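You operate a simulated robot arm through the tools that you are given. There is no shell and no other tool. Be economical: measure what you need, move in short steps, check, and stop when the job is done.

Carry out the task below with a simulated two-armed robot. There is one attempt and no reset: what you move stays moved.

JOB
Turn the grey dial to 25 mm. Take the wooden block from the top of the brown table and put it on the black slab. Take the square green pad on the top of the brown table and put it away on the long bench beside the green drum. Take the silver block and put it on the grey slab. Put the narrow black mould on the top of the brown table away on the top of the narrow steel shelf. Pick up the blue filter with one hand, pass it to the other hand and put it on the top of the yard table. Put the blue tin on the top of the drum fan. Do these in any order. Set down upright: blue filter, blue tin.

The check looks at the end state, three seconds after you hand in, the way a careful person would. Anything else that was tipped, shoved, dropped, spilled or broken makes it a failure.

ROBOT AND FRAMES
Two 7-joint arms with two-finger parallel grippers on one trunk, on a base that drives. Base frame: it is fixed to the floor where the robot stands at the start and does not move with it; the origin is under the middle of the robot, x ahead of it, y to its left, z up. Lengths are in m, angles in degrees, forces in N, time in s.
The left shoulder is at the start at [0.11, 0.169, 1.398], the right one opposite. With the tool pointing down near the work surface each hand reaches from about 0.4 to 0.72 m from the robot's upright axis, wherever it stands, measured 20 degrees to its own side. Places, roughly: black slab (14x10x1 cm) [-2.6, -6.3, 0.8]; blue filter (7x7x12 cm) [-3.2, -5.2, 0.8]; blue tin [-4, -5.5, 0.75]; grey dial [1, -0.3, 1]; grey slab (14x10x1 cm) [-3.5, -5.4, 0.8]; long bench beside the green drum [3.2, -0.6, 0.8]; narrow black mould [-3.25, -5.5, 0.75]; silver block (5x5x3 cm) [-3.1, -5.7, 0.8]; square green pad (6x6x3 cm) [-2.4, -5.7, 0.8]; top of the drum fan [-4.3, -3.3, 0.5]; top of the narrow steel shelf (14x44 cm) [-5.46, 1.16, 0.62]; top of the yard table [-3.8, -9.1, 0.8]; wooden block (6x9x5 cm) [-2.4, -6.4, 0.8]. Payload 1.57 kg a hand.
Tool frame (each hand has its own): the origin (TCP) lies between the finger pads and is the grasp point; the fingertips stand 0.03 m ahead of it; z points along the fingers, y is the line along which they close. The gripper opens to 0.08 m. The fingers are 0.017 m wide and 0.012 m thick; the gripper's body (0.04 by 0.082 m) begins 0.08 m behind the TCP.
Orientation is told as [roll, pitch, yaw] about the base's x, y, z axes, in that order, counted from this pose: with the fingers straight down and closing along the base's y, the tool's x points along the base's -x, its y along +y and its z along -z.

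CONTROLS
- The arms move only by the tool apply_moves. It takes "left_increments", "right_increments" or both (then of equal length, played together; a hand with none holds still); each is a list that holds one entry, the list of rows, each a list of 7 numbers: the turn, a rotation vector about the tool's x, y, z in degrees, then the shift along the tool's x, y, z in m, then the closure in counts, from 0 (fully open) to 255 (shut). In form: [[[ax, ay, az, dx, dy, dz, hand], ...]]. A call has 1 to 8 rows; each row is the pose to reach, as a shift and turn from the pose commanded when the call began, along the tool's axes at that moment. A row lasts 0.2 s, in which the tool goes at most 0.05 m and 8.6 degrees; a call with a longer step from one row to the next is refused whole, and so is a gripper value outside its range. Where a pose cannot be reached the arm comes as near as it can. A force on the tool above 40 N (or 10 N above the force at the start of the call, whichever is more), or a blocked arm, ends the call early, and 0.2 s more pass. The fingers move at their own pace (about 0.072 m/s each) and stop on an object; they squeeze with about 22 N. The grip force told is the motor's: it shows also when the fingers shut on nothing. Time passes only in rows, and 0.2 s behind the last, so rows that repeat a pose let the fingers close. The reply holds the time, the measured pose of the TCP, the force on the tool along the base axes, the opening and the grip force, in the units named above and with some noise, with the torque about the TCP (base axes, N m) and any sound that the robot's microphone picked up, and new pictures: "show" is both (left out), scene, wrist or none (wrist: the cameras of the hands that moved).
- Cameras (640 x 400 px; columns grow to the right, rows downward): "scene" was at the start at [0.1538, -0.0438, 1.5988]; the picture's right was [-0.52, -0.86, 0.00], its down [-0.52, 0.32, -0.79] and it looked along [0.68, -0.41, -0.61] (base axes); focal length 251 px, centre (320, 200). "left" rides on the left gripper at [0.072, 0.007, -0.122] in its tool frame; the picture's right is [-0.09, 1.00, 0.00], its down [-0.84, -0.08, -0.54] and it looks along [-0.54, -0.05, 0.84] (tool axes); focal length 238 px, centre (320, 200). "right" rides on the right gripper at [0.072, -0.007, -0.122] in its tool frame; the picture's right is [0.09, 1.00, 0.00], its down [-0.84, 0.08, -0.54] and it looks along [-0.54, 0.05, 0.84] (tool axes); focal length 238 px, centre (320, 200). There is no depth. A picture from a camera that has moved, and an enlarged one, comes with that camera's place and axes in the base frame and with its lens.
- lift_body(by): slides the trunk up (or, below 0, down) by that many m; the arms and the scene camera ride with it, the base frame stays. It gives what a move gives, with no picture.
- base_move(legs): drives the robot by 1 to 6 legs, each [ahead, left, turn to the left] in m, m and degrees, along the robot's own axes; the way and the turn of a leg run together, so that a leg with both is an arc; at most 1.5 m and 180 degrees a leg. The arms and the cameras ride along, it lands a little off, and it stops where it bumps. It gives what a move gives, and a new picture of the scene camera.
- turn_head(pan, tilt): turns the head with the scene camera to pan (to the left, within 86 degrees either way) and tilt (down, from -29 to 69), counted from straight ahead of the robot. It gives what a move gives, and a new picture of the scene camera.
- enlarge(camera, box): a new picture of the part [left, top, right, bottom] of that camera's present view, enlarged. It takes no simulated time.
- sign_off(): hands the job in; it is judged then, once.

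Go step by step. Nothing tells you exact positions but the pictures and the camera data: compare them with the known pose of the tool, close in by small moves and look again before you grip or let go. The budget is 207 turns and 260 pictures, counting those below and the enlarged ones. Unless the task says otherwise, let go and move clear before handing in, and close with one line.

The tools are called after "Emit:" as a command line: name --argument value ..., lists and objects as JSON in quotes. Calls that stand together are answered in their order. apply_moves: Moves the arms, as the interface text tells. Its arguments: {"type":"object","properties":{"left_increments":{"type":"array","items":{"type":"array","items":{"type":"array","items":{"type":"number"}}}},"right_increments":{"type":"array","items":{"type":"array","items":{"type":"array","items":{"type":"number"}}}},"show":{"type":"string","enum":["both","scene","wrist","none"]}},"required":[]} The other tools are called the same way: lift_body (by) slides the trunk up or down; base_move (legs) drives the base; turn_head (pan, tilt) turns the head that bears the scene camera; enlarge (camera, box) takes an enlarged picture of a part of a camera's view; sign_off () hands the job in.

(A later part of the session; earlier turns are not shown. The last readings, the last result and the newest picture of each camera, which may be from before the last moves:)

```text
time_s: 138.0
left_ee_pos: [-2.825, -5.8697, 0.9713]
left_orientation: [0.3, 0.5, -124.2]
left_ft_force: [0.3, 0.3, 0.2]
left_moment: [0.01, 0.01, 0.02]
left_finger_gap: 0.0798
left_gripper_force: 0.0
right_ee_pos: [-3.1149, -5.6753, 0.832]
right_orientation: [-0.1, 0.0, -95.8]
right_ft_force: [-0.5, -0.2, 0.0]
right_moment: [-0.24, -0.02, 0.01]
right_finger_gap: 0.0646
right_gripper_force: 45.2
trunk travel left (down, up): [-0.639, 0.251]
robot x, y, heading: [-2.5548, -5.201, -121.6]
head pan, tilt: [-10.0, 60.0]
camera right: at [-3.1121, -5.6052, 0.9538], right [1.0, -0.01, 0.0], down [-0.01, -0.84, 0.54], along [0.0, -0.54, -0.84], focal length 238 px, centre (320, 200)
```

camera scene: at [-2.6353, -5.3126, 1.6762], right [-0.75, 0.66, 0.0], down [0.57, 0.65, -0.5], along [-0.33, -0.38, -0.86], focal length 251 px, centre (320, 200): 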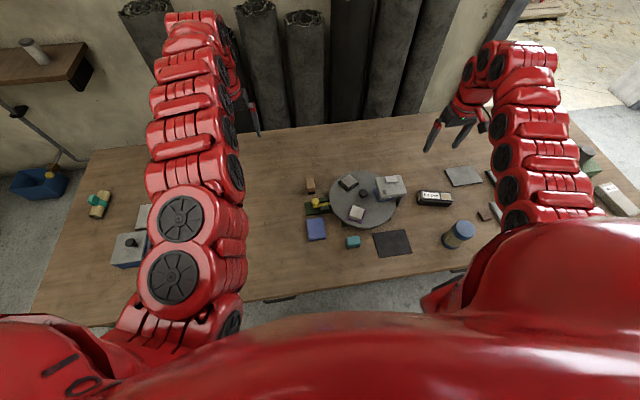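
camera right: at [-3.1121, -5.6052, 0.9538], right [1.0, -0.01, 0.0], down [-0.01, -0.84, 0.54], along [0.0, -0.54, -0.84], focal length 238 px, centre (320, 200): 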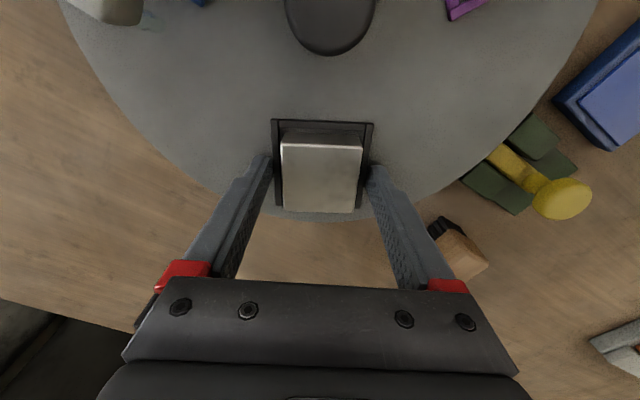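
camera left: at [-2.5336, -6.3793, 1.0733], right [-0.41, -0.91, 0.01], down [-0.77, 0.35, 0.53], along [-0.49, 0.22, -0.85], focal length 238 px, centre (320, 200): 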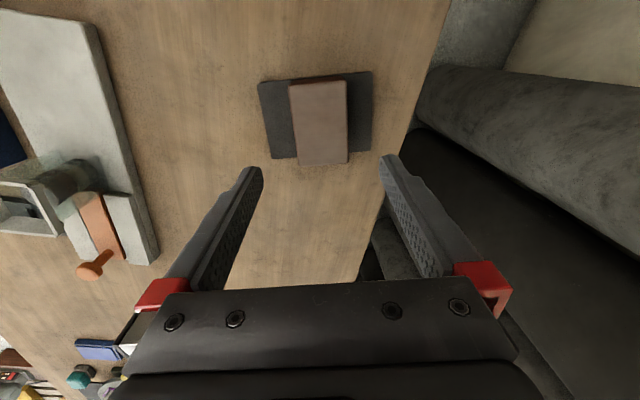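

The fingers hit the frame sides. Open, go up 10 mm, and close again.

Emit:
apply_moves --right_increments '[[[0, 0, 0, 0, 0, 0, 0], [0, 0, 0, 0, 0, 0, 0], [0, 0, 0, 0, 0, -0.01, 0], [0, 0, 0, 0, 0, -0.01, 0], [0, 0, 0, 0, 0, -0.01, 255], [0, 0, 0, 0, 0, -0.01, 255], [0, 0, 0, 0, 0, -0.01, 255]]]' --show "wrist"

```text
time_s: 139.6
left_ee_pos: [-2.8264, -5.8708, 0.9707]
left_orientation: [0.4, 0.5, -124.1]
left_ft_force: [0.7, -0.1, -0.3]
left_moment: [-0.01, 0.02, 0.02]
left_finger_gap: 0.0801
left_gripper_force: 0.0
right_ee_pos: [-3.1149, -5.6776, 0.8419]
right_orientation: [0.1, 0.2, -95.8]
right_ft_force: [0.7, 0.1, -0.4]
right_moment: [0.07, 0.02, 0.03]
right_finger_gap: 0.0485
right_gripper_force: 21.8
trunk travel left (down, up): [-0.639, 0.251]
robot x, y, heading: [-2.5512, -5.2037, -121.3]
head pan, tilt: [-10.0, 60.0]
camera right: at [-3.1124, -5.6058, 0.9629], right [1.0, -0.01, 0.0], down [-0.01, -0.84, 0.54], along [0.0, -0.54, -0.84], focal length 238 px, centre (320, 200)
```

right: 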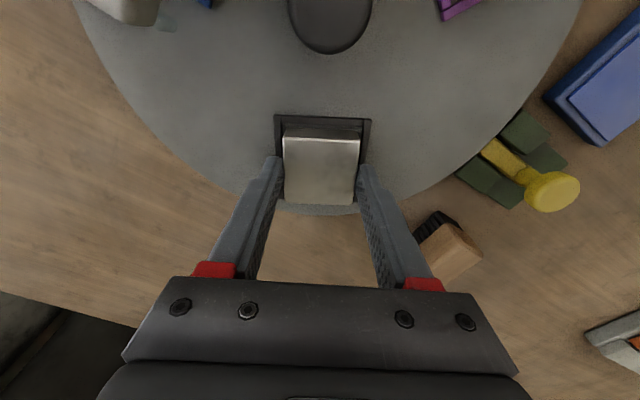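

Silver block gripped. Lift it with the trunk, then slide right toward the grey slab.

Emit:
lift_body --by 0.17

Emit:
base_move --legs '[[0, -0.5, 0]]'

Emit:
apply_moves --right_increments '[[[0, 0, 0, 0, 0, 0, 255]]]' --show "wrist"

```text
time_s: 141.5
left_ee_pos: [-2.8263, -5.8703, 1.14]
left_orientation: [0.4, 0.5, -124.2]
left_ft_force: [-0.2, -0.6, 0.1]
left_moment: [-0.02, -0.04, -0.04]
left_finger_gap: 0.0801
left_gripper_force: 0.1
right_ee_pos: [-3.1146, -5.6775, 1.0118]
right_orientation: [0.0, 0.1, -95.8]
right_ft_force: [0.0, -0.3, -4.4]
right_moment: [-0.03, 0.01, 0.03]
right_finger_gap: 0.0483
right_gripper_force: 22.3
trunk travel left (down, up): [-0.809, 0.081]
robot x, y, heading: [-2.555, -5.2056, -121.4]
head pan, tilt: [-10.0, 60.0]
```

```text
time_s: 144.4
left_ee_pos: [-3.2446, -5.6126, 1.14]
left_orientation: [0.3, 0.5, -124.0]
left_ft_force: [-1.0, -0.5, 0.3]
left_moment: [0.03, 0.03, -0.02]
left_finger_gap: 0.08
left_gripper_force: 0.1
right_ee_pos: [-3.5355, -5.4192, 1.0109]
right_orientation: [0.0, 0.0, -95.4]
right_ft_force: [-0.4, -0.6, -4.0]
right_moment: [0.04, 0.0, -0.01]
right_finger_gap: 0.0475
right_gripper_force: 22.4
trunk travel left (down, up): [-0.809, 0.081]
robot x, y, heading: [-2.9763, -4.9423, -121.4]
head pan, tilt: [-10.0, 60.0]
camera scene: at [-3.0612, -5.0604, 1.6653], right [-0.75, 0.66, 0.0], down [0.57, 0.65, -0.5], along [-0.33, -0.37, -0.87], focal length 251 px, centre (320, 200)
```

scene: 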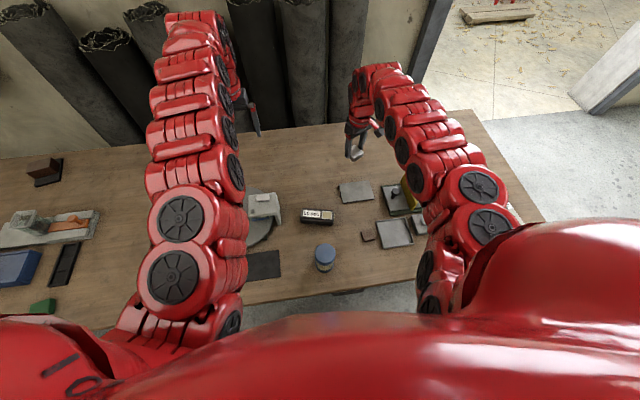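

```text
time_s: 144.8
left_ee_pos: [-3.2445, -5.6119, 1.1401]
left_orientation: [0.3, 0.5, -124.0]
left_ft_force: [-0.4, -0.3, -0.2]
left_moment: [-0.02, 0.0, -0.02]
left_finger_gap: 0.0798
left_gripper_force: 0.1
right_ee_pos: [-3.5347, -5.4203, 1.0112]
right_orientation: [0.1, 0.1, -95.4]
right_ft_force: [0.7, 0.1, -3.8]
right_moment: [0.01, 0.0, -0.01]
right_finger_gap: 0.048
right_gripper_force: 21.6
trunk travel left (down, up): [-0.809, 0.081]
robot x, y, heading: [-2.9731, -4.9408, -121.4]
head pan, tilt: [-10.0, 60.0]
camera right: at [-3.5329, -5.3492, 1.1329], right [1.0, 0.0, 0.0], down [0.0, -0.84, 0.54], along [0.0, -0.54, -0.84], focal length 238 px, centre (320, 200)
```

right: 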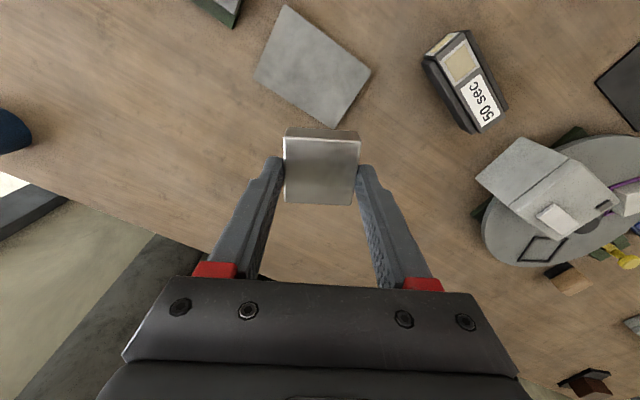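

Grey slab centre about [-3.545, -5.376], long edge at -32.7°. Rotate to match and move above it.

Emit:
apply_moves --right_increments '[[[0, 0, 7, 0.011, -0.004, 0.03, 255], [0, 0, 14, 0.022, -0.008, 0.06, 255], [0, 0, 21, 0.033, -0.012, 0.09, 255], [0, 0, 27, 0.043, -0.0145, 0.12, 255], [0, 0, 27, 0.043, -0.0145, 0.13, 255], [0, 0, 27, 0.043, -0.0145, 0.13, 255]]]' --show "wrist"

```text
time_s: 146.2
left_ee_pos: [-3.2454, -5.6125, 1.1403]
left_orientation: [0.4, 0.4, -124.0]
left_ft_force: [-0.4, 0.8, 0.1]
left_moment: [0.0, -0.01, -0.03]
left_finger_gap: 0.0801
left_gripper_force: 0.0
right_ee_pos: [-3.5456, -5.3749, 0.8815]
right_orientation: [0.0, 0.0, -122.6]
right_ft_force: [-0.5, 0.3, -3.7]
right_moment: [0.01, 0.0, -0.02]
right_finger_gap: 0.048
right_gripper_force: 22.0
trunk travel left (down, up): [-0.809, 0.081]
robot x, y, heading: [-2.972, -4.9379, -121.2]
head pan, tilt: [-10.0, 60.0]
camera right: at [-3.5117, -5.3121, 1.0028], right [0.89, -0.46, 0.0], down [-0.39, -0.75, 0.54], along [-0.25, -0.48, -0.84], focal length 238 px, centre (320, 200)
```

right: 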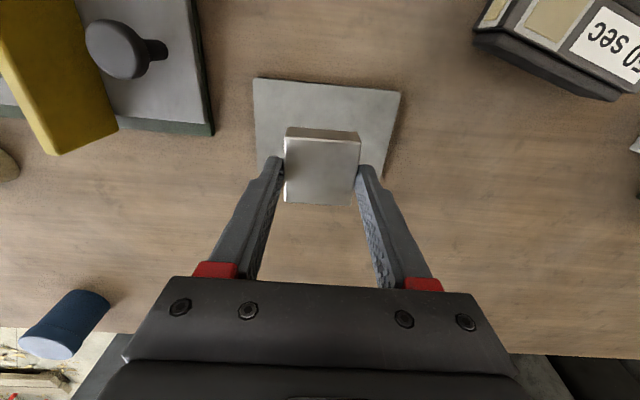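

Aligned over the slab. Lower slowly.

Emit:
apply_moves --right_increments '[[[0, 0, 0, -0.006, 0, 0.03, 255], [0, 0, 0, -0.006, 0, 0.055, 255], [0, 0, 0, -0.006, 0, 0.062, 255], [0, 0, 0, -0.006, 0, 0.066, 255], [0, 0, 0, -0.006, 0, 0.07, 255], [0, 0, 0, -0.006, 0, 0.07, 255]]]' --show "wrist"

```text
time_s: 147.6
left_ee_pos: [-3.2457, -5.6127, 1.1403]
left_orientation: [0.3, 0.4, -123.9]
left_ft_force: [-0.2, -0.8, 0.0]
left_moment: [-0.01, -0.02, 0.01]
left_finger_gap: 0.0796
left_gripper_force: 0.2
right_ee_pos: [-3.5299, -5.3699, 0.8351]
right_orientation: [0.0, 0.1, -122.5]
right_ft_force: [0.5, -0.2, -3.0]
right_moment: [-0.04, -0.01, 0.04]
right_finger_gap: 0.0477
right_gripper_force: 22.0
right hand out of reach, approached as far as the arm can: row 1, 2, 3, 4, 5, 6
trunk travel left (down, up): [-0.809, 0.081]
robot x, y, heading: [-2.9741, -4.9493, -121.6]
head pan, tilt: [-10.0, 60.0]
camera right: at [-3.4957, -5.3056, 0.9563], right [0.89, -0.46, 0.0], down [-0.38, -0.75, 0.54], along [-0.25, -0.48, -0.84], focal length 238 px, centre (320, 200)
```

right: 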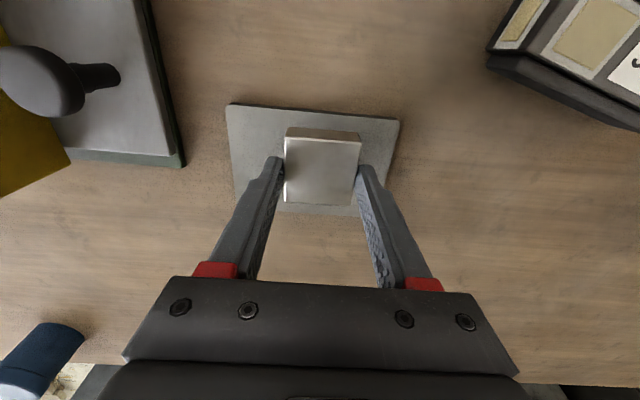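

Emit:
apply_moves --right_increments '[[[0, 0, 0, 0, 0.0, -0.05, 255], [0, 0, 0, 0, 0, -0.1, 255], [0, 0, 0, 0, 0, -0.13, 255], [0, 0, 0, 0, 0, -0.13, 255]]]' --left_increments '[[[0, 0, 0, 0, 0, -0.02, 0], [0, 0, 0, 0, 0, -0.04, 0], [0, 0, 0, 0, 0, -0.06, 0], [0, 0, 0, 0, 0, -0.06, 0]]]' --show "none"

Emit:
lift_body --by -0.13

Emit:
apply_moves --right_increments '[[[0, 0, 0, -0.012, -0.014, 0, 255], [0, 0, 0, -0.012, -0.014, 0.012, 255], [0, 0, 0, -0.012, -0.014, 0.018, 255], [0, 0, 0, -0.012, -0.014, 0.022, 255], [0, 0, 0, -0.012, -0.014, 0.022, 255]]]' --show "wrist"

```text
time_s: 148.6
left_ee_pos: [-3.2475, -5.6117, 1.2002]
left_orientation: [0.4, 0.5, -124.0]
left_ft_force: [0.4, -0.5, -0.1]
left_moment: [0.01, -0.01, 0.01]
left_finger_gap: 0.0802
left_gripper_force: 0.1
right_ee_pos: [-3.5307, -5.364, 0.9652]
right_orientation: [0.0, 0.0, -122.6]
right_ft_force: [-0.4, -1.1, -3.9]
right_moment: [0.01, 0.01, 0.0]
right_finger_gap: 0.0479
right_gripper_force: 22.4
trunk travel left (down, up): [-0.809, 0.081]
robot x, y, heading: [-2.9773, -4.9458, -121.3]
head pan, tilt: [-10.0, 60.0]
```

```text
time_s: 150.2
left_ee_pos: [-3.2452, -5.6123, 1.0704]
left_orientation: [0.4, 0.6, -124.0]
left_ft_force: [0.2, -0.3, -0.4]
left_moment: [0.01, 0.01, -0.01]
left_finger_gap: 0.0802
left_gripper_force: 0.0
right_ee_pos: [-3.5291, -5.3642, 0.8361]
right_orientation: [0.0, 0.1, -122.6]
right_ft_force: [-0.4, -0.5, -4.4]
right_moment: [-0.05, 0.01, 0.02]
right_finger_gap: 0.0478
right_gripper_force: 21.9
trunk travel left (down, up): [-0.679, 0.211]
robot x, y, heading: [-2.976, -4.94, -121.6]
head pan, tilt: [-10.0, 60.0]
```

```text
time_s: 151.4
left_ee_pos: [-3.2449, -5.6128, 1.0707]
left_orientation: [0.4, 0.6, -123.9]
left_ft_force: [-0.1, -0.3, -0.3]
left_moment: [0.05, 0.0, 0.02]
left_finger_gap: 0.0798
left_gripper_force: 0.0
right_ee_pos: [-3.547, -5.3684, 0.8138]
right_orientation: [0.0, 0.1, -122.4]
right_ft_force: [0.5, 0.7, -4.2]
right_moment: [-0.01, 0.02, 0.0]
right_finger_gap: 0.0479
right_gripper_force: 22.0
trunk travel left (down, up): [-0.679, 0.211]
robot x, y, heading: [-2.9768, -4.9405, -121.3]
head pan, tilt: [-10.0, 60.0]
camera right: at [-3.5132, -5.3053, 0.9345], right [0.89, -0.46, 0.0], down [-0.39, -0.75, 0.54], along [-0.25, -0.48, -0.84], focal length 238 px, centre (320, 200)
```

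right: 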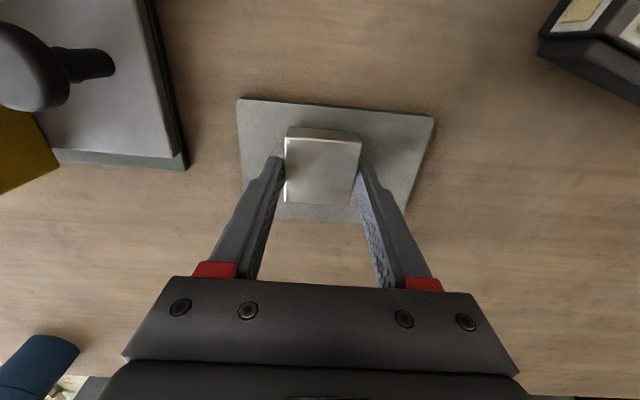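

Emit:
apply_moves --right_increments '[[[0, 0, 0, 0, 0.003, 0.003, 255], [0, 0, 0, 0, 0.003, 0.006, 255], [0, 0, 0, 0, 0.003, 0.008, 255]]]' --show "none"

```text
time_s: 152.2
left_ee_pos: [-3.2432, -5.6106, 1.0719]
left_orientation: [0.3, 0.4, -124.0]
left_ft_force: [-0.6, -0.2, 0.0]
left_moment: [-0.01, -0.01, -0.01]
left_finger_gap: 0.08
left_gripper_force: 0.1
right_ee_pos: [-3.5455, -5.3705, 0.8067]
right_orientation: [-0.1, -0.3, -122.5]
right_ft_force: [-0.7, 1.9, 17.6]
right_moment: [-0.07, -0.04, 0.38]
right_finger_gap: 0.0477
right_gripper_force: 22.2
trunk travel left (down, up): [-0.679, 0.211]
robot x, y, heading: [-2.9743, -4.9385, -121.2]
head pan, tilt: [-10.0, 60.0]
```

Contact felt (17.6 N up). Release and rise.

Emit:
apply_moves --right_increments '[[[0, 0, 0, 0, 0, -0.001, 200], [0, 0, 0, 0, 0, -0.001, 0], [0, 0, 0, 0, 0, -0.001, 0], [0, 0, 0, 0, 0, -0.04, 0], [0, 0, 0, 0, 0, -0.08, 0], [0, 0, 0, 0, 0, -0.12, 0], [0, 0, 0, 0, 0, -0.16, 0], [0, 0, 0, 0, 0, -0.16, 0]]]' --show "wrist"

```text
time_s: 154.0
left_ee_pos: [-3.2457, -5.6123, 1.0716]
left_orientation: [0.3, 0.5, -124.1]
left_ft_force: [-0.5, 0.0, -0.1]
left_moment: [0.0, -0.04, -0.01]
left_finger_gap: 0.0801
left_gripper_force: 0.0
right_ee_pos: [-3.5471, -5.3716, 0.9619]
right_orientation: [0.0, 0.2, -122.6]
right_ft_force: [-0.7, 0.9, 0.4]
right_moment: [0.01, 0.03, 0.01]
right_finger_gap: 0.08
right_gripper_force: 0.0
trunk travel left (down, up): [-0.679, 0.211]
robot x, y, heading: [-2.9751, -4.941, -121.2]
head pan, tilt: [-10.0, 60.0]
camera right: at [-3.5114, -5.3084, 1.0848], right [0.89, -0.46, 0.0], down [-0.39, -0.75, 0.54], along [-0.25, -0.48, -0.84], focal length 238 px, centre (320, 200)
```

right: 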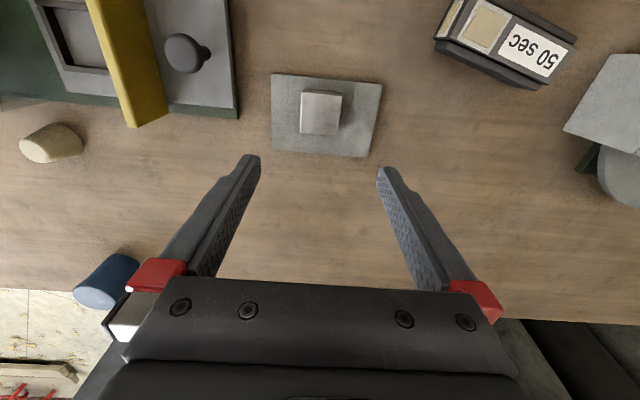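

Silver block rests on the grey slab. Next the blue filter: back off 0.2 m and bring the right hand above it.

Emit:
base_move --legs '[[-0.2, 0, 0]]'

Emit:
apply_moves --right_increments '[[[0, 0, 0, 0.0, 0.04, -0.02, 0], [0, 0, 0, 0.01, 0.08, -0.04, 0], [0, 0, 0, 0.02, 0.12, -0.04, 0], [0, 0, 0, 0.03, 0.15, -0.04, 0], [0, 0, 0, 0.03, 0.15, -0.04, 0]]]' --show "wrist"

```text
time_s: 155.6
left_ee_pos: [-3.142, -5.4423, 1.0704]
left_orientation: [0.3, 0.5, -123.9]
left_ft_force: [-0.8, 0.0, 0.0]
left_moment: [-0.02, 0.02, -0.01]
left_finger_gap: 0.0799
left_gripper_force: 0.1
right_ee_pos: [-3.4421, -5.2001, 0.9628]
right_orientation: [0.0, 0.0, -122.6]
right_ft_force: [0.3, 0.6, -0.4]
right_moment: [-0.06, -0.02, 0.03]
right_finger_gap: 0.0796
right_gripper_force: 0.0
trunk travel left (down, up): [-0.679, 0.211]
robot x, y, heading: [-2.8686, -4.7715, -121.5]
head pan, tilt: [-10.0, 60.0]
camera scene: at [-2.9573, -4.8894, 1.5354], right [-0.75, 0.66, 0.0], down [0.57, 0.65, -0.5], along [-0.33, -0.37, -0.87], focal length 251 px, centre (320, 200)
```

scene: 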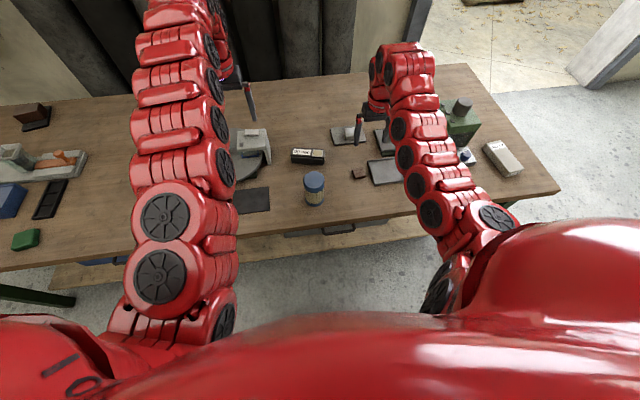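

```text
time_s: 156.8
left_ee_pos: [-3.1424, -5.441, 1.07]
left_orientation: [0.5, 0.5, -124.1]
left_ft_force: [0.1, 0.1, -0.2]
left_moment: [0.0, 0.03, 0.02]
left_finger_gap: 0.0799
left_gripper_force: 0.1
right_ee_pos: [-3.3123, -5.2532, 1.0022]
right_orientation: [0.1, 0.1, -122.7]
right_ft_force: [-1.1, 0.2, 0.1]
right_moment: [0.01, 0.02, -0.03]
right_finger_gap: 0.0798
right_gripper_force: 0.0
right hand out of reach, approached as far as the arm can: row 4, 5
trunk travel left (down, up): [-0.679, 0.211]
robot x, y, heading: [-2.8677, -4.771, -121.5]
head pan, tilt: [-10.0, 60.0]
camera right: at [-3.277, -5.191, 1.1248], right [0.89, -0.46, 0.0], down [-0.39, -0.75, 0.54], along [-0.25, -0.48, -0.84], focal length 238 px, centre (320, 200)
```

right: 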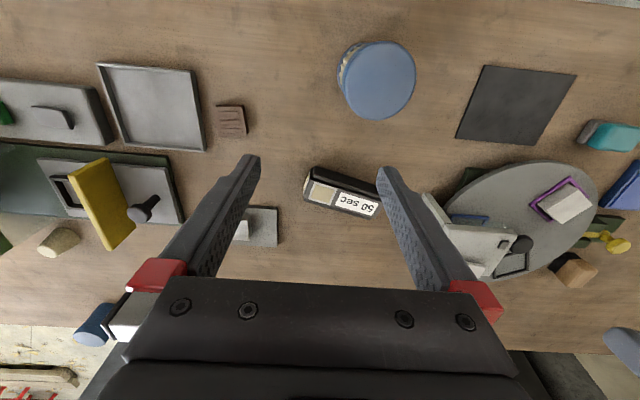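

Filter lid centre is about [-3.236, -5.240], near the arm's inner limit. Back up a little more and approach.

Emit:
base_move --legs '[[-0.07, 0.06, 0]]'

Emit:
lift_body --by 0.05

```text
time_s: 157.9
left_ee_pos: [-3.055, -5.4141, 1.071]
left_orientation: [0.3, 0.5, -124.1]
left_ft_force: [0.2, 0.8, 0.2]
left_moment: [0.02, 0.0, -0.02]
left_finger_gap: 0.0799
left_gripper_force: 0.1
right_ee_pos: [-3.2242, -5.227, 1.0024]
right_orientation: [0.1, -0.1, -122.6]
right_ft_force: [0.3, 0.2, -0.3]
right_moment: [-0.02, 0.01, -0.03]
right_finger_gap: 0.0799
right_gripper_force: 0.0
trunk travel left (down, up): [-0.679, 0.211]
robot x, y, heading: [-2.7846, -4.7433, -121.6]
head pan, tilt: [-10.0, 60.0]
camera scene: at [-2.8693, -4.8626, 1.5354], right [-0.75, 0.66, 0.0], down [0.58, 0.65, -0.5], along [-0.33, -0.37, -0.87], focal length 251 px, centre (320, 200)
```

scene: 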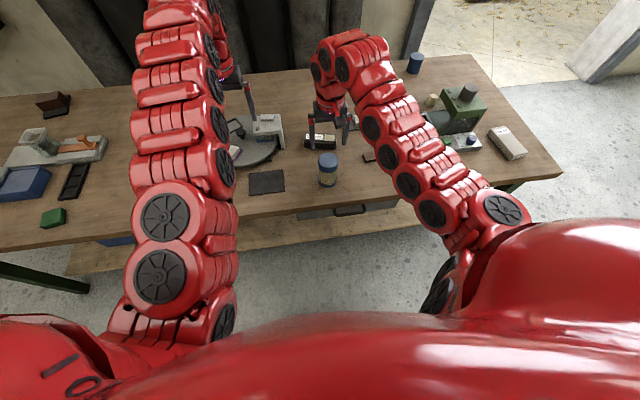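

```text
time_s: 158.8
left_ee_pos: [-3.0563, -5.414, 1.1193]
left_orientation: [0.4, 0.5, -124.2]
left_ft_force: [1.0, 0.4, -0.5]
left_moment: [0.03, 0.01, -0.01]
left_finger_gap: 0.0799
left_gripper_force: 0.0
right_ee_pos: [-3.2256, -5.2261, 1.0528]
right_orientation: [-0.1, 0.2, -122.7]
right_ft_force: [-0.3, 0.8, -0.4]
right_moment: [-0.04, 0.0, 0.0]
right_finger_gap: 0.0803
right_gripper_force: 0.0
trunk travel left (down, up): [-0.729, 0.161]
robot x, y, heading: [-2.7858, -4.7448, -121.3]
head pan, tilt: [-10.0, 60.0]
```

Emit:
apply_moves --right_increments '[[[0, 0, 0, -0.008, 0, 0.04, 0], [0, 0, 0, -0.017, -0.001, 0.08, 0], [0, 0, 0, -0.017, -0.001, 0.1, 0], [0, 0, 0, -0.017, -0.001, 0.1, 0]]]' --show "wrist"

```text
time_s: 159.8
left_ee_pos: [-3.0564, -5.4142, 1.1198]
left_orientation: [0.4, 0.5, -124.2]
left_ft_force: [-0.2, -0.6, -0.1]
left_moment: [-0.03, -0.02, -0.02]
left_finger_gap: 0.08
left_gripper_force: 0.0
right_ee_pos: [-3.2345, -5.2409, 0.9523]
right_orientation: [0.0, 0.2, -122.7]
right_ft_force: [0.2, 0.1, 0.6]
right_moment: [0.02, -0.01, -0.04]
right_finger_gap: 0.0801
right_gripper_force: 0.1
trunk travel left (down, up): [-0.729, 0.161]
robot x, y, heading: [-2.7836, -4.7453, -121.4]
head pan, tilt: [-10.0, 60.0]
camera right: at [-3.1995, -5.1777, 1.0741], right [0.89, -0.46, 0.0], down [-0.39, -0.75, 0.54], along [-0.25, -0.48, -0.84], focal length 238 px, centre (320, 200)
```

right: 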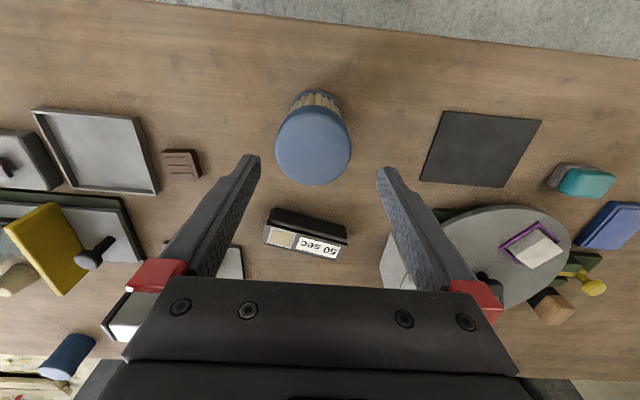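

Lid centred within ~4 mm; correct sideways and lower, then grip the lid.

Emit:
apply_moves --right_increments '[[[0, 0, 0, -0.001, -0.004, 0.01, 0], [0, 0, 0, -0.001, -0.004, 0.04, 0], [0, 0, 0, -0.001, -0.004, 0.045, 0]]]' --show "wrist"

```text
time_s: 160.6
left_ee_pos: [-3.0553, -5.414, 1.1202]
left_orientation: [0.4, 0.5, -124.2]
left_ft_force: [0.3, -0.1, -0.1]
left_moment: [0.01, 0.02, -0.02]
left_finger_gap: 0.0799
left_gripper_force: 0.1
right_ee_pos: [-3.2396, -5.2382, 0.9079]
right_orientation: [0.0, 0.0, -122.8]
right_ft_force: [0.1, 0.1, -0.2]
right_moment: [-0.01, 0.01, 0.0]
right_finger_gap: 0.08
right_gripper_force: 0.1
trunk travel left (down, up): [-0.729, 0.161]
robot x, y, heading: [-2.7816, -4.7434, -121.8]
head pan, tilt: [-10.0, 60.0]
camera right: at [-3.2044, -5.1767, 1.0293], right [0.89, -0.46, 0.0], down [-0.39, -0.75, 0.54], along [-0.25, -0.48, -0.84], focal length 238 px, centre (320, 200)
```

right: 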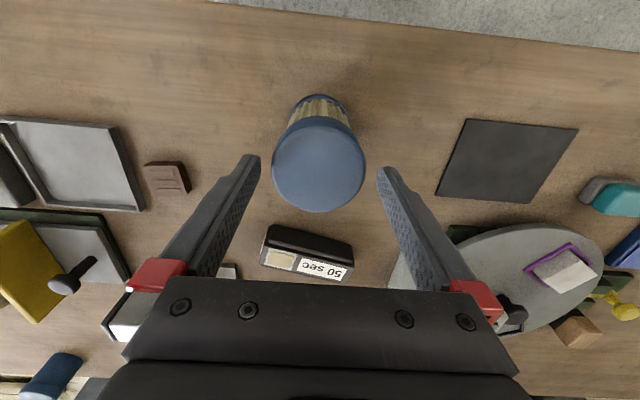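

Emit:
apply_moves --right_increments '[[[0, 0, 0, 0, 0, 0.03, 0], [0, 0, 0, 0, 0, 0.057, 0], [0, 0, 0, 0, 0, 0.057, 0], [0, 0, 0, 0, 0, 0.057, 255], [0, 0, 0, 0, 0, 0.057, 255], [0, 0, 0, 0, 0, 0.057, 255]]]' --show "wrist"

Emit:
lift_body --by 0.15

```text
time_s: 162.0
left_ee_pos: [-3.0562, -5.4145, 1.1209]
left_orientation: [0.5, 0.5, -124.1]
left_ft_force: [-0.4, -0.3, -1.4]
left_moment: [-0.01, 0.0, 0.0]
left_finger_gap: 0.0801
left_gripper_force: 0.0
right_ee_pos: [-3.2388, -5.2393, 0.8497]
right_orientation: [0.0, 0.0, -122.8]
right_ft_force: [0.2, 0.0, 0.0]
right_moment: [0.03, -0.03, 0.04]
right_finger_gap: 0.0676
right_gripper_force: 21.9
trunk travel left (down, up): [-0.729, 0.161]
robot x, y, heading: [-2.7864, -4.7443, -121.4]
head pan, tilt: [-10.0, 60.0]
camera right: at [-3.2038, -5.1767, 0.9718], right [0.89, -0.46, 0.0], down [-0.39, -0.75, 0.54], along [-0.25, -0.48, -0.84], focal length 238 px, centre (320, 200)
```

right: 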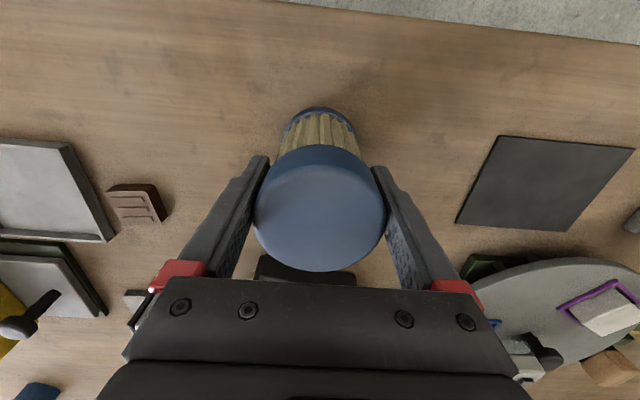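

```text
time_s: 163.8
left_ee_pos: [-3.0552, -5.4144, 1.2709]
left_orientation: [0.4, 0.4, -124.1]
left_ft_force: [0.2, -0.1, -0.3]
left_moment: [0.01, -0.03, 0.04]
left_finger_gap: 0.0799
left_gripper_force: 0.0
right_ee_pos: [-3.2395, -5.24, 0.9999]
right_orientation: [0.0, 0.1, -122.6]
right_ft_force: [-0.5, 0.1, -2.3]
right_moment: [-0.02, 0.03, -0.02]
right_finger_gap: 0.0675
right_gripper_force: 22.0
trunk travel left (down, up): [-0.879, 0.011]
robot x, y, heading: [-2.7811, -4.7507, -121.4]
head pan, tilt: [-10.0, 60.0]
```

Filter lifted. Back away from the table into free space, lower the trunk a bit, and prepare the left hand for a handover.

Emit:
base_move --legs '[[-0.35, 0, 0]]'

Emit:
apply_moves --right_increments '[[[0, 0, 0, 0, 0, -0.03, 255], [0, 0, 0, 0, 0, -0.06, 255], [0, 0, 0, 0, 0, -0.1, 255], [0, 0, 0, 0, 0, -0.1, 255]]]' --show "none"

Emit:
lift_body --by -0.1

```text
time_s: 166.0
left_ee_pos: [-2.8743, -5.1219, 1.2694]
left_orientation: [0.3, 0.6, -123.9]
left_ft_force: [0.0, -0.5, 0.1]
left_moment: [-0.03, 0.01, -0.05]
left_finger_gap: 0.0803
left_gripper_force: 0.0
right_ee_pos: [-3.0591, -4.9485, 0.9998]
right_orientation: [0.0, 0.1, -122.6]
right_ft_force: [0.3, -0.4, -1.7]
right_moment: [0.03, -0.04, 0.0]
right_finger_gap: 0.0675
right_gripper_force: 22.1
trunk travel left (down, up): [-0.879, 0.011]
robot x, y, heading: [-2.5997, -4.4474, -121.5]
head pan, tilt: [-10.0, 60.0]
camera scene: at [-2.6901, -4.5709, 1.7352], right [-0.75, 0.66, 0.0], down [0.57, 0.65, -0.5], along [-0.33, -0.37, -0.87], focal length 251 px, centre (320, 200)
```

scene: 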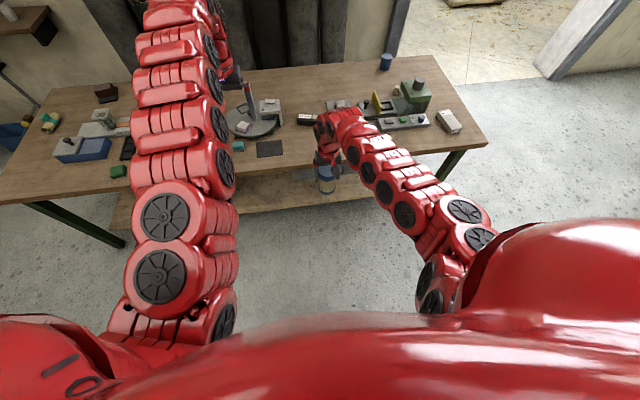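

```text
time_s: 167.0
left_ee_pos: [-2.8741, -5.1214, 1.2705]
left_orientation: [0.4, 0.6, -123.9]
left_ft_force: [0.2, -0.7, 0.1]
left_moment: [-0.01, 0.04, -0.01]
left_finger_gap: 0.0802
left_gripper_force: 0.0
right_ee_pos: [-3.0562, -4.9458, 1.1001]
right_orientation: [0.0, 0.3, -122.6]
right_ft_force: [0.0, -0.6, -2.0]
right_moment: [0.0, -0.02, 0.0]
right_finger_gap: 0.0675
right_gripper_force: 22.4
trunk travel left (down, up): [-0.879, 0.011]
robot x, y, heading: [-2.6004, -4.4521, -121.5]
head pan, tilt: [-10.0, 60.0]
```

```text
time_s: 168.4
left_ee_pos: [-2.8734, -5.1213, 1.1709]
left_orientation: [0.3, 0.5, -123.9]
left_ft_force: [-0.4, 0.1, 0.4]
left_moment: [-0.02, 0.01, 0.0]
left_finger_gap: 0.0801
left_gripper_force: 0.1
right_ee_pos: [-3.057, -4.9458, 0.9998]
right_orientation: [-0.1, 0.2, -122.7]
right_ft_force: [-0.2, -0.1, -3.1]
right_moment: [0.01, 0.01, -0.02]
right_finger_gap: 0.0676
right_gripper_force: 21.7
trunk travel left (down, up): [-0.779, 0.111]
robot x, y, heading: [-2.5995, -4.4517, -121.5]
head pan, tilt: [-10.0, 60.0]
```

Right hand holds the filter at robot-frame (0.66, -0.13, z 1.00). I'll pitch the left hand forward 55° and bring it down beside it.

Emit:
apply_moves --left_increments '[[[0, -8, 0, 0.01, -0.008, 0.02, 0], [0, -16, 0, 0.02, -0.016, 0.04, 0], [0, -24, 0, 0.03, -0.024, 0.06, 0], [0, -32, 0, 0.04, -0.032, 0.08, 0], [0, -40, 0, 0.05, -0.04, 0.1, 0], [0, -48, 0, 0.054, -0.048, 0.12, 0], [0, -55, 0, 0.054, -0.056, 0.14, 0], [0, -55, 0, 0.054, -0.056, 0.14, 0]]]'

```text
time_s: 170.2
left_ee_pos: [-2.8818, -5.1074, 1.1332]
left_orientation: [0.1, -14.5, -123.3]
left_ft_force: [-1.0, -0.4, 0.1]
left_moment: [-0.01, 0.0, 0.01]
left_finger_gap: 0.0799
left_gripper_force: 0.0
left hand out of reach, approached as far as the arm can: row 2, 3, 4, 5, 6, 7, 8
right_ee_pos: [-3.0568, -4.9473, 0.9999]
right_orientation: [0.1, 0.0, -122.6]
right_ft_force: [0.1, -0.2, -1.9]
right_moment: [0.05, -0.02, -0.02]
right_finger_gap: 0.0675
right_gripper_force: 22.2
trunk travel left (down, up): [-0.779, 0.111]
robot x, y, heading: [-2.6038, -4.4525, -121.5]
head pan, tilt: [-10.0, 60.0]
camera scene: at [-2.6888, -4.5696, 1.6353], right [-0.75, 0.66, 0.0], down [0.57, 0.65, -0.5], along [-0.33, -0.37, -0.87], focal length 251 px, centre (320, 200)
camera left: at [-2.8213, -5.0267, 1.2344], right [0.78, -0.62, 0.03], down [-0.44, -0.52, 0.73], along [-0.44, -0.59, -0.68], focal length 238 px, centre (320, 200)
```

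scene: 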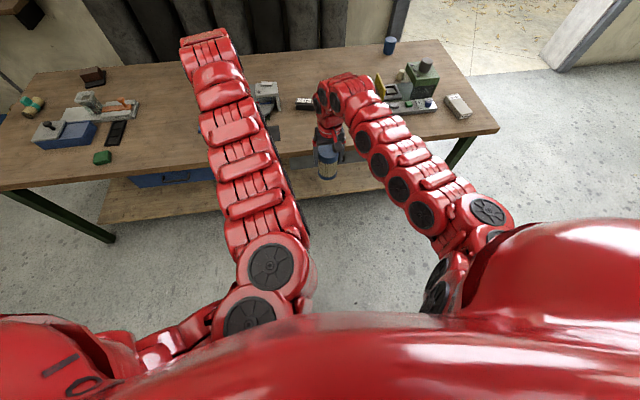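
left: 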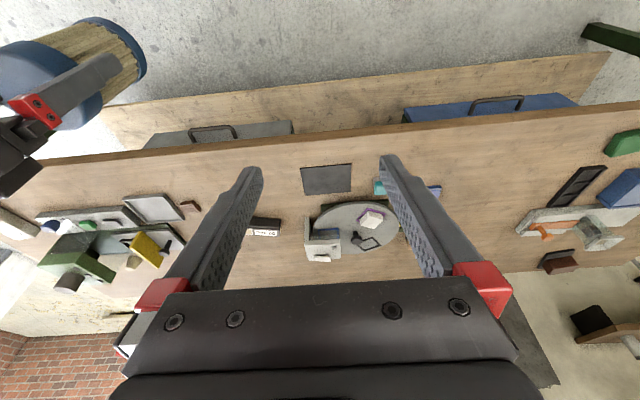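

The pitch is limited by arm folding; with the trunk higher and hands lower there is more room. Raise trunk, lower both hands, then pitch.

Emit:
lift_body --by 0.1

Emit:
apply_moves --left_increments '[[[0, 0, 0, 0, 0, 0.04, 0], [0, 0, 0, 0, 0, 0.08, 0], [0, 0, 0, 0, 0, 0.12, 0], [0, 0, 0, 0, 0, 0.16, 0], [0, 0, 0, 0, 0, 0.18, 0], [0, 0, 0, 0, 0, 0.18, 0]]]' --right_increments '[[[0, 0, 0, 0, 0, 0.03, 255], [0, 0, 0, 0, 0, 0.06, 255], [0, 0, 0, 0, 0, 0.08, 255], [0, 0, 0, 0, 0, 0.1, 255], [0, 0, 0, 0, 0, 0.1, 255], [0, 0, 0, 0, 0, 0.1, 255]]]' --show "none"

Emit:
apply_moves --left_increments '[[[0, -8, 0, 0, 0, 0, 0], [0, -16, 0, 0, 0, 0, 0], [0, -24, 0, 0, 0, 0, 0], [0, -32, 0, 0, 0, 0, 0], [0, -40, 0, 0, 0, 0, 0], [0, -40, 0, 0, 0, 0, 0]]]' --show "none"

```text
time_s: 171.5
left_ee_pos: [-2.8815, -5.107, 1.2341]
left_orientation: [0.1, -14.4, -123.4]
left_ft_force: [0.6, 0.5, 0.3]
left_moment: [-0.01, 0.01, -0.05]
left_finger_gap: 0.08
left_gripper_force: 0.0
right_ee_pos: [-3.0569, -4.9466, 1.0999]
right_orientation: [0.0, 0.1, -122.6]
right_ft_force: [-0.4, 0.1, -3.4]
right_moment: [-0.02, 0.0, 0.01]
right_finger_gap: 0.0675
right_gripper_force: 22.1
trunk travel left (down, up): [-0.879, 0.011]
robot x, y, heading: [-2.6045, -4.4521, -121.5]
head pan, tilt: [-10.0, 60.0]
```

```text
time_s: 172.9
left_ee_pos: [-2.9046, -5.1452, 1.0577]
left_orientation: [0.2, -14.4, -123.3]
left_ft_force: [0.1, 1.1, 0.2]
left_moment: [0.01, -0.01, 0.0]
left_finger_gap: 0.08
left_gripper_force: 0.0
right_ee_pos: [-3.055, -4.9462, 1.0007]
right_orientation: [-0.1, 0.0, -122.7]
right_ft_force: [-0.1, 0.2, -3.5]
right_moment: [-0.01, 0.0, 0.01]
right_finger_gap: 0.0679
right_gripper_force: 22.0
trunk travel left (down, up): [-0.879, 0.011]
robot x, y, heading: [-2.5997, -4.4503, -121.6]
head pan, tilt: [-10.0, 60.0]
```

```text
time_s: 174.3
left_ee_pos: [-2.914, -5.1542, 1.054]
left_orientation: [0.2, -54.6, -123.3]
left_ft_force: [0.1, 0.4, 0.5]
left_moment: [0.0, -0.01, 0.0]
left_finger_gap: 0.0799
left_gripper_force: 0.2
left hand out of reach, approached as far as the arm can: row 4, 5, 6
right_ee_pos: [-3.0556, -4.9467, 0.9998]
right_orientation: [0.0, 0.1, -122.5]
right_ft_force: [0.4, 0.9, -2.9]
right_moment: [-0.01, -0.01, -0.02]
right_finger_gap: 0.0676
right_gripper_force: 21.8
trunk travel left (down, up): [-0.879, 0.011]
robot x, y, heading: [-2.6043, -4.4509, -121.3]
head pan, tilt: [-10.0, 60.0]
```

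Pitch of ~55° reached. Now swing the left hand back and across to behind the filter.

Emit:
apply_moves --left_increments '[[[0, 0, 0, 0.034, -0.005, -0.032, 0], [0, 0, 0, 0.068, -0.01, -0.064, 0], [0, 0, 0, 0.1, -0.028, -0.095, 0], [0, 0, 0, 0.132, -0.046, -0.125, 0], [0, 0, 0, 0.15, -0.088, -0.137, 0], [0, 0, 0, 0.152, -0.135, -0.138, 0], [0, 0, 0, 0.152, -0.182, -0.138, 0], [0, 0, 0, 0.152, -0.2285, -0.138, 0]]]'

```text
time_s: 176.1
left_ee_pos: [-3.0211, -4.8639, 0.9851]
left_orientation: [0.3, -54.5, -123.4]
left_ft_force: [0.3, 0.1, -0.1]
left_moment: [-0.02, -0.04, -0.02]
left_finger_gap: 0.0796
left_gripper_force: 0.1
left hand out of reach, approached as far as the arm can: row 1, 2, 3, 4, 5, 6, 7, 8
right_ee_pos: [-3.0564, -4.9456, 1.0007]
right_orientation: [0.1, 0.0, -122.6]
right_ft_force: [0.2, -0.3, -2.0]
right_moment: [-0.01, -0.01, -0.01]
right_finger_gap: 0.0676
right_gripper_force: 21.5
trunk travel left (down, up): [-0.879, 0.011]
robot x, y, heading: [-2.6003, -4.4522, -121.6]
head pan, tilt: [-10.0, 60.0]
camera scene: at [-2.6892, -4.5681, 1.7355], right [-0.75, 0.66, 0.0], down [0.57, 0.65, -0.5], along [-0.33, -0.37, -0.87], focal length 251 px, centre (320, 200)
camera left: at [-2.9382, -4.7485, 0.9973], right [0.8, -0.59, 0.08], down [-0.09, 0.01, 1.0], along [-0.59, -0.81, -0.05], focal length 238 px, centre (320, 200)
```

scene: 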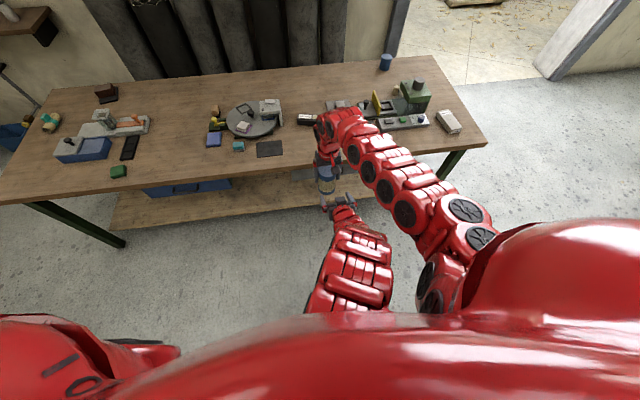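
left: 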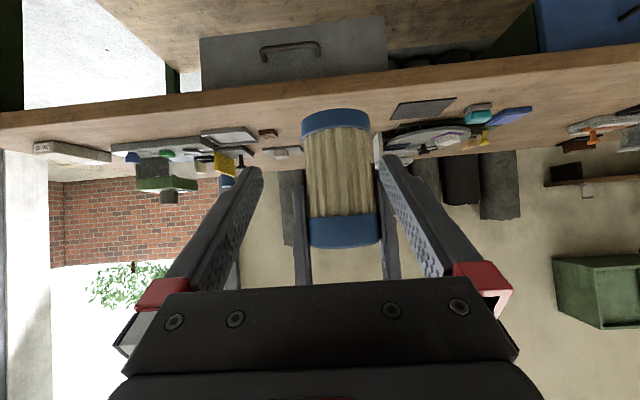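

The left hand is right behind the filter, ~16 mm off sideways. Align, then advance along the tool axis.

Emit:
apply_moves --left_increments '[[[0, 0, 0, -0.0134, 0.0155, 0, 0], [0, 0, 0, -0.0134, 0.0155, 0.03, 0], [0, 0, 0, -0.0134, 0.0155, 0.05, 0], [0, 0, 0, -0.0134, 0.0155, 0.05, 0]]]' --show "wrist"

```text
time_s: 177.1
left_ee_pos: [-3.0327, -4.9118, 0.9664]
left_orientation: [0.3, -54.6, -123.4]
left_ft_force: [0.4, 0.4, -0.6]
left_moment: [0.0, -0.01, -0.01]
left_finger_gap: 0.08
left_gripper_force: 0.0
left hand out of reach, approached as far as the arm can: row 1
right_ee_pos: [-3.0559, -4.9462, 0.9997]
right_orientation: [0.0, 0.0, -122.7]
right_ft_force: [-0.2, -0.1, -2.1]
right_moment: [-0.02, 0.03, -0.02]
right_finger_gap: 0.0674
right_gripper_force: 22.0
trunk travel left (down, up): [-0.879, 0.011]
robot x, y, heading: [-2.6026, -4.4521, -121.2]
head pan, tilt: [-10.0, 60.0]
camera left: at [-2.9504, -4.7971, 0.9794], right [0.8, -0.59, 0.08], down [-0.09, 0.01, 1.0], along [-0.59, -0.81, -0.05], focal length 238 px, centre (320, 200)
```

left: 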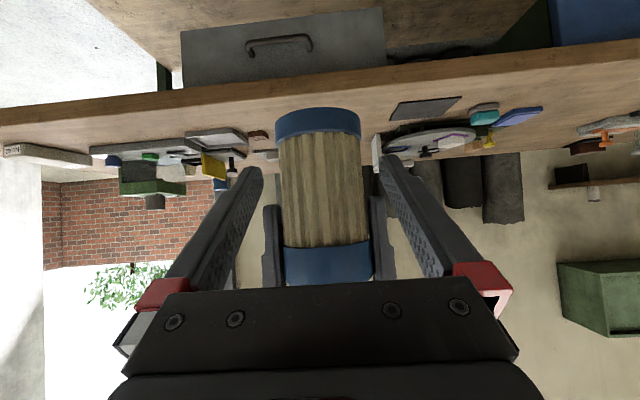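

Centred. Advance the last 5 cm and close the left hand.

Emit:
apply_moves --left_increments '[[[0, 0, 0, -0.002, 0.0, 0.025, 0], [0, 0, 0, -0.002, 0.0, 0.049, 0], [0, 0, 0, -0.002, 0.0, 0.049, 0], [0, 0, 0, -0.002, 0.0, 0.049, 255], [0, 0, 0, -0.002, 0.0, 0.049, 255], [0, 0, 0, -0.002, 0.0, 0.049, 255]]]' --show "wrist"

```text
time_s: 178.5
left_ee_pos: [-3.0554, -4.9455, 0.94]
left_orientation: [0.2, -54.5, -123.3]
left_ft_force: [0.7, -4.3, -0.9]
left_moment: [0.21, 0.03, 0.04]
left_finger_gap: 0.0673
left_gripper_force: 21.6
right_ee_pos: [-3.0561, -4.9464, 0.9994]
right_orientation: [0.0, 0.1, -122.6]
right_ft_force: [0.0, 2.7, -3.0]
right_moment: [0.0, 0.01, -0.04]
right_finger_gap: 0.0677
right_gripper_force: 22.3
trunk travel left (down, up): [-0.879, 0.011]
robot x, y, heading: [-2.6017, -4.4487, -121.6]
head pan, tilt: [-10.0, 60.0]
camera left: at [-2.9742, -4.832, 0.9529], right [0.8, -0.59, 0.08], down [-0.09, 0.01, 1.0], along [-0.59, -0.81, -0.05], focal length 238 px, centre (320, 200)
```

left: 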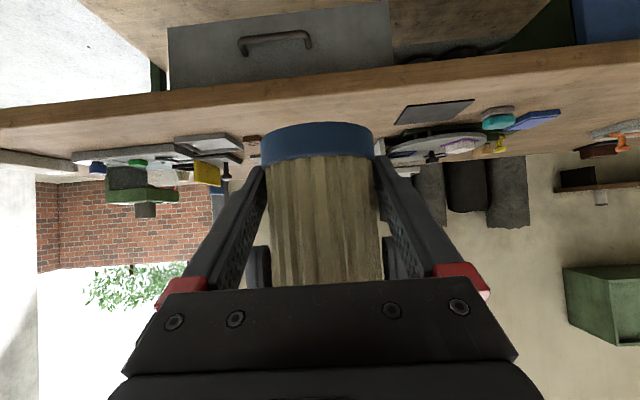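

Both hands hold it. Release with the right and raise it straight up.

Emit:
apply_moves --right_increments '[[[0, 0, 0, 0, 0, 0, 0], [0, 0, 0, 0, 0, 0, 0], [0, 0, 0, 0, 0, -0.03, 0], [0, 0, 0, 0, 0, -0.06, 0], [0, 0, 0, 0, -0.01, -0.1, 0], [0, 0, 0, 0, -0.05, -0.12, 0], [0, 0, 0, 0, -0.09, -0.13, 0], [0, 0, 0, 0, -0.13, -0.13, 0]]]' --left_increments '[[[0, 0, 0, 0, 0, 0, 255], [0, 0, 0, 0, 0, 0, 255], [0, 0, 0, 0, 0, 0, 255], [0, 0, 0, 0, 0, 0, 255], [0, 0, 0, 0, 0, 0, 255], [0, 0, 0, 0, 0, 0, 255], [0, 0, 0, 0, 0, 0, 255], [0, 0, 0, 0, 0, 0, 255]]]'

```text
time_s: 180.3
left_ee_pos: [-3.0563, -4.9467, 0.9398]
left_orientation: [0.2, -54.5, -123.5]
left_ft_force: [0.0, -0.2, -0.7]
left_moment: [-0.01, 0.0, 0.03]
left_finger_gap: 0.0675
left_gripper_force: 22.3
right_ee_pos: [-3.1666, -4.8757, 1.131]
right_orientation: [-0.1, 0.0, -122.4]
right_ft_force: [0.0, -0.6, 0.3]
right_moment: [0.0, -0.03, -0.02]
right_finger_gap: 0.0799
right_gripper_force: 0.0
trunk travel left (down, up): [-0.879, 0.011]
robot x, y, heading: [-2.6013, -4.4537, -121.4]
head pan, tilt: [-10.0, 60.0]
camera scene: at [-2.6902, -4.5686, 1.7353], right [-0.75, 0.66, 0.0], down [0.57, 0.65, -0.5], along [-0.33, -0.37, -0.87], focal length 251 px, centre (320, 200)
camera right: at [-3.1311, -4.8133, 1.2517], right [0.89, -0.46, 0.0], down [-0.39, -0.75, 0.54], along [-0.25, -0.48, -0.84], focal length 238 px, centre (320, 200)
camera left: at [-2.9749, -4.8316, 0.9527], right [0.8, -0.59, 0.08], down [-0.09, 0.01, 1.0], along [-0.59, -0.81, -0.05], focal length 238 px, centre (320, 200)
```

scene: 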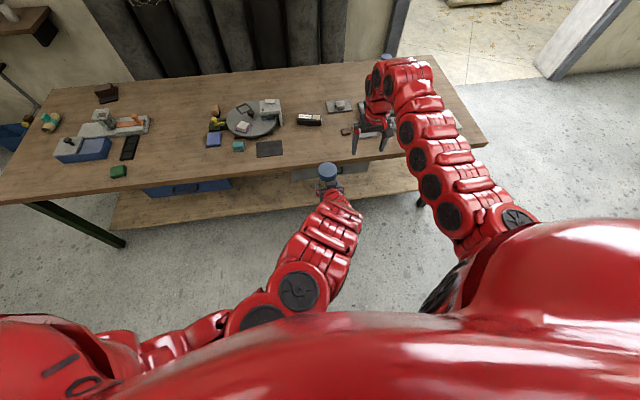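
right: 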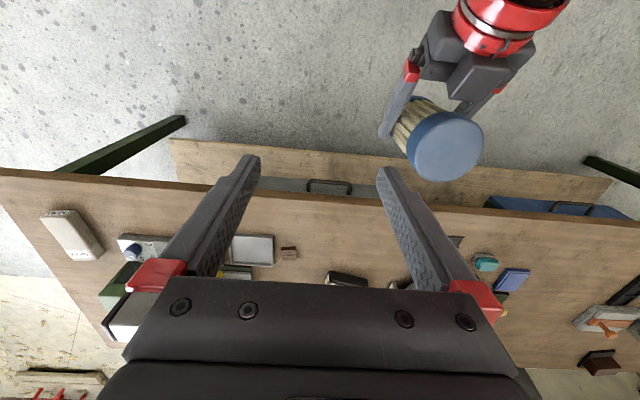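
left: 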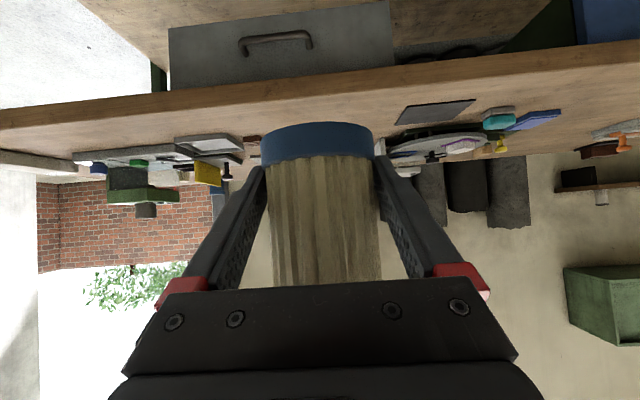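

Handover done: the left hand holds the filter. Now look right to plan the way through the doorway.

Emit:
turn_head --pan -50 --tilt 30

```text
time_s: 181.4
left_ee_pos: [-3.0567, -4.9465, 0.9405]
left_orientation: [0.2, -54.5, -123.6]
left_ft_force: [-0.3, 0.8, 0.1]
left_moment: [0.04, 0.02, 0.0]
left_finger_gap: 0.0675
left_gripper_force: 21.9
right_ee_pos: [-3.1646, -4.8775, 1.1295]
right_orientation: [0.1, 0.2, -122.7]
right_ft_force: [0.6, 0.7, 0.9]
right_moment: [-0.01, -0.01, -0.01]
right_finger_gap: 0.08
right_gripper_force: 0.1
trunk travel left (down, up): [-0.879, 0.011]
robot x, y, heading: [-2.6057, -4.4507, -121.7]
head pan, tilt: [-50.0, 30.0]
camera scene: at [-2.7346, -4.5327, 1.7774], right [-0.15, 0.99, 0.0], down [0.5, 0.07, -0.87], along [-0.86, -0.13, -0.5], focal length 251 px, centre (320, 200)
```

scene: 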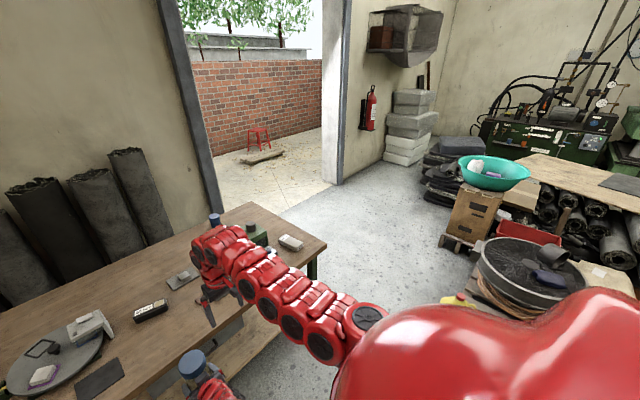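

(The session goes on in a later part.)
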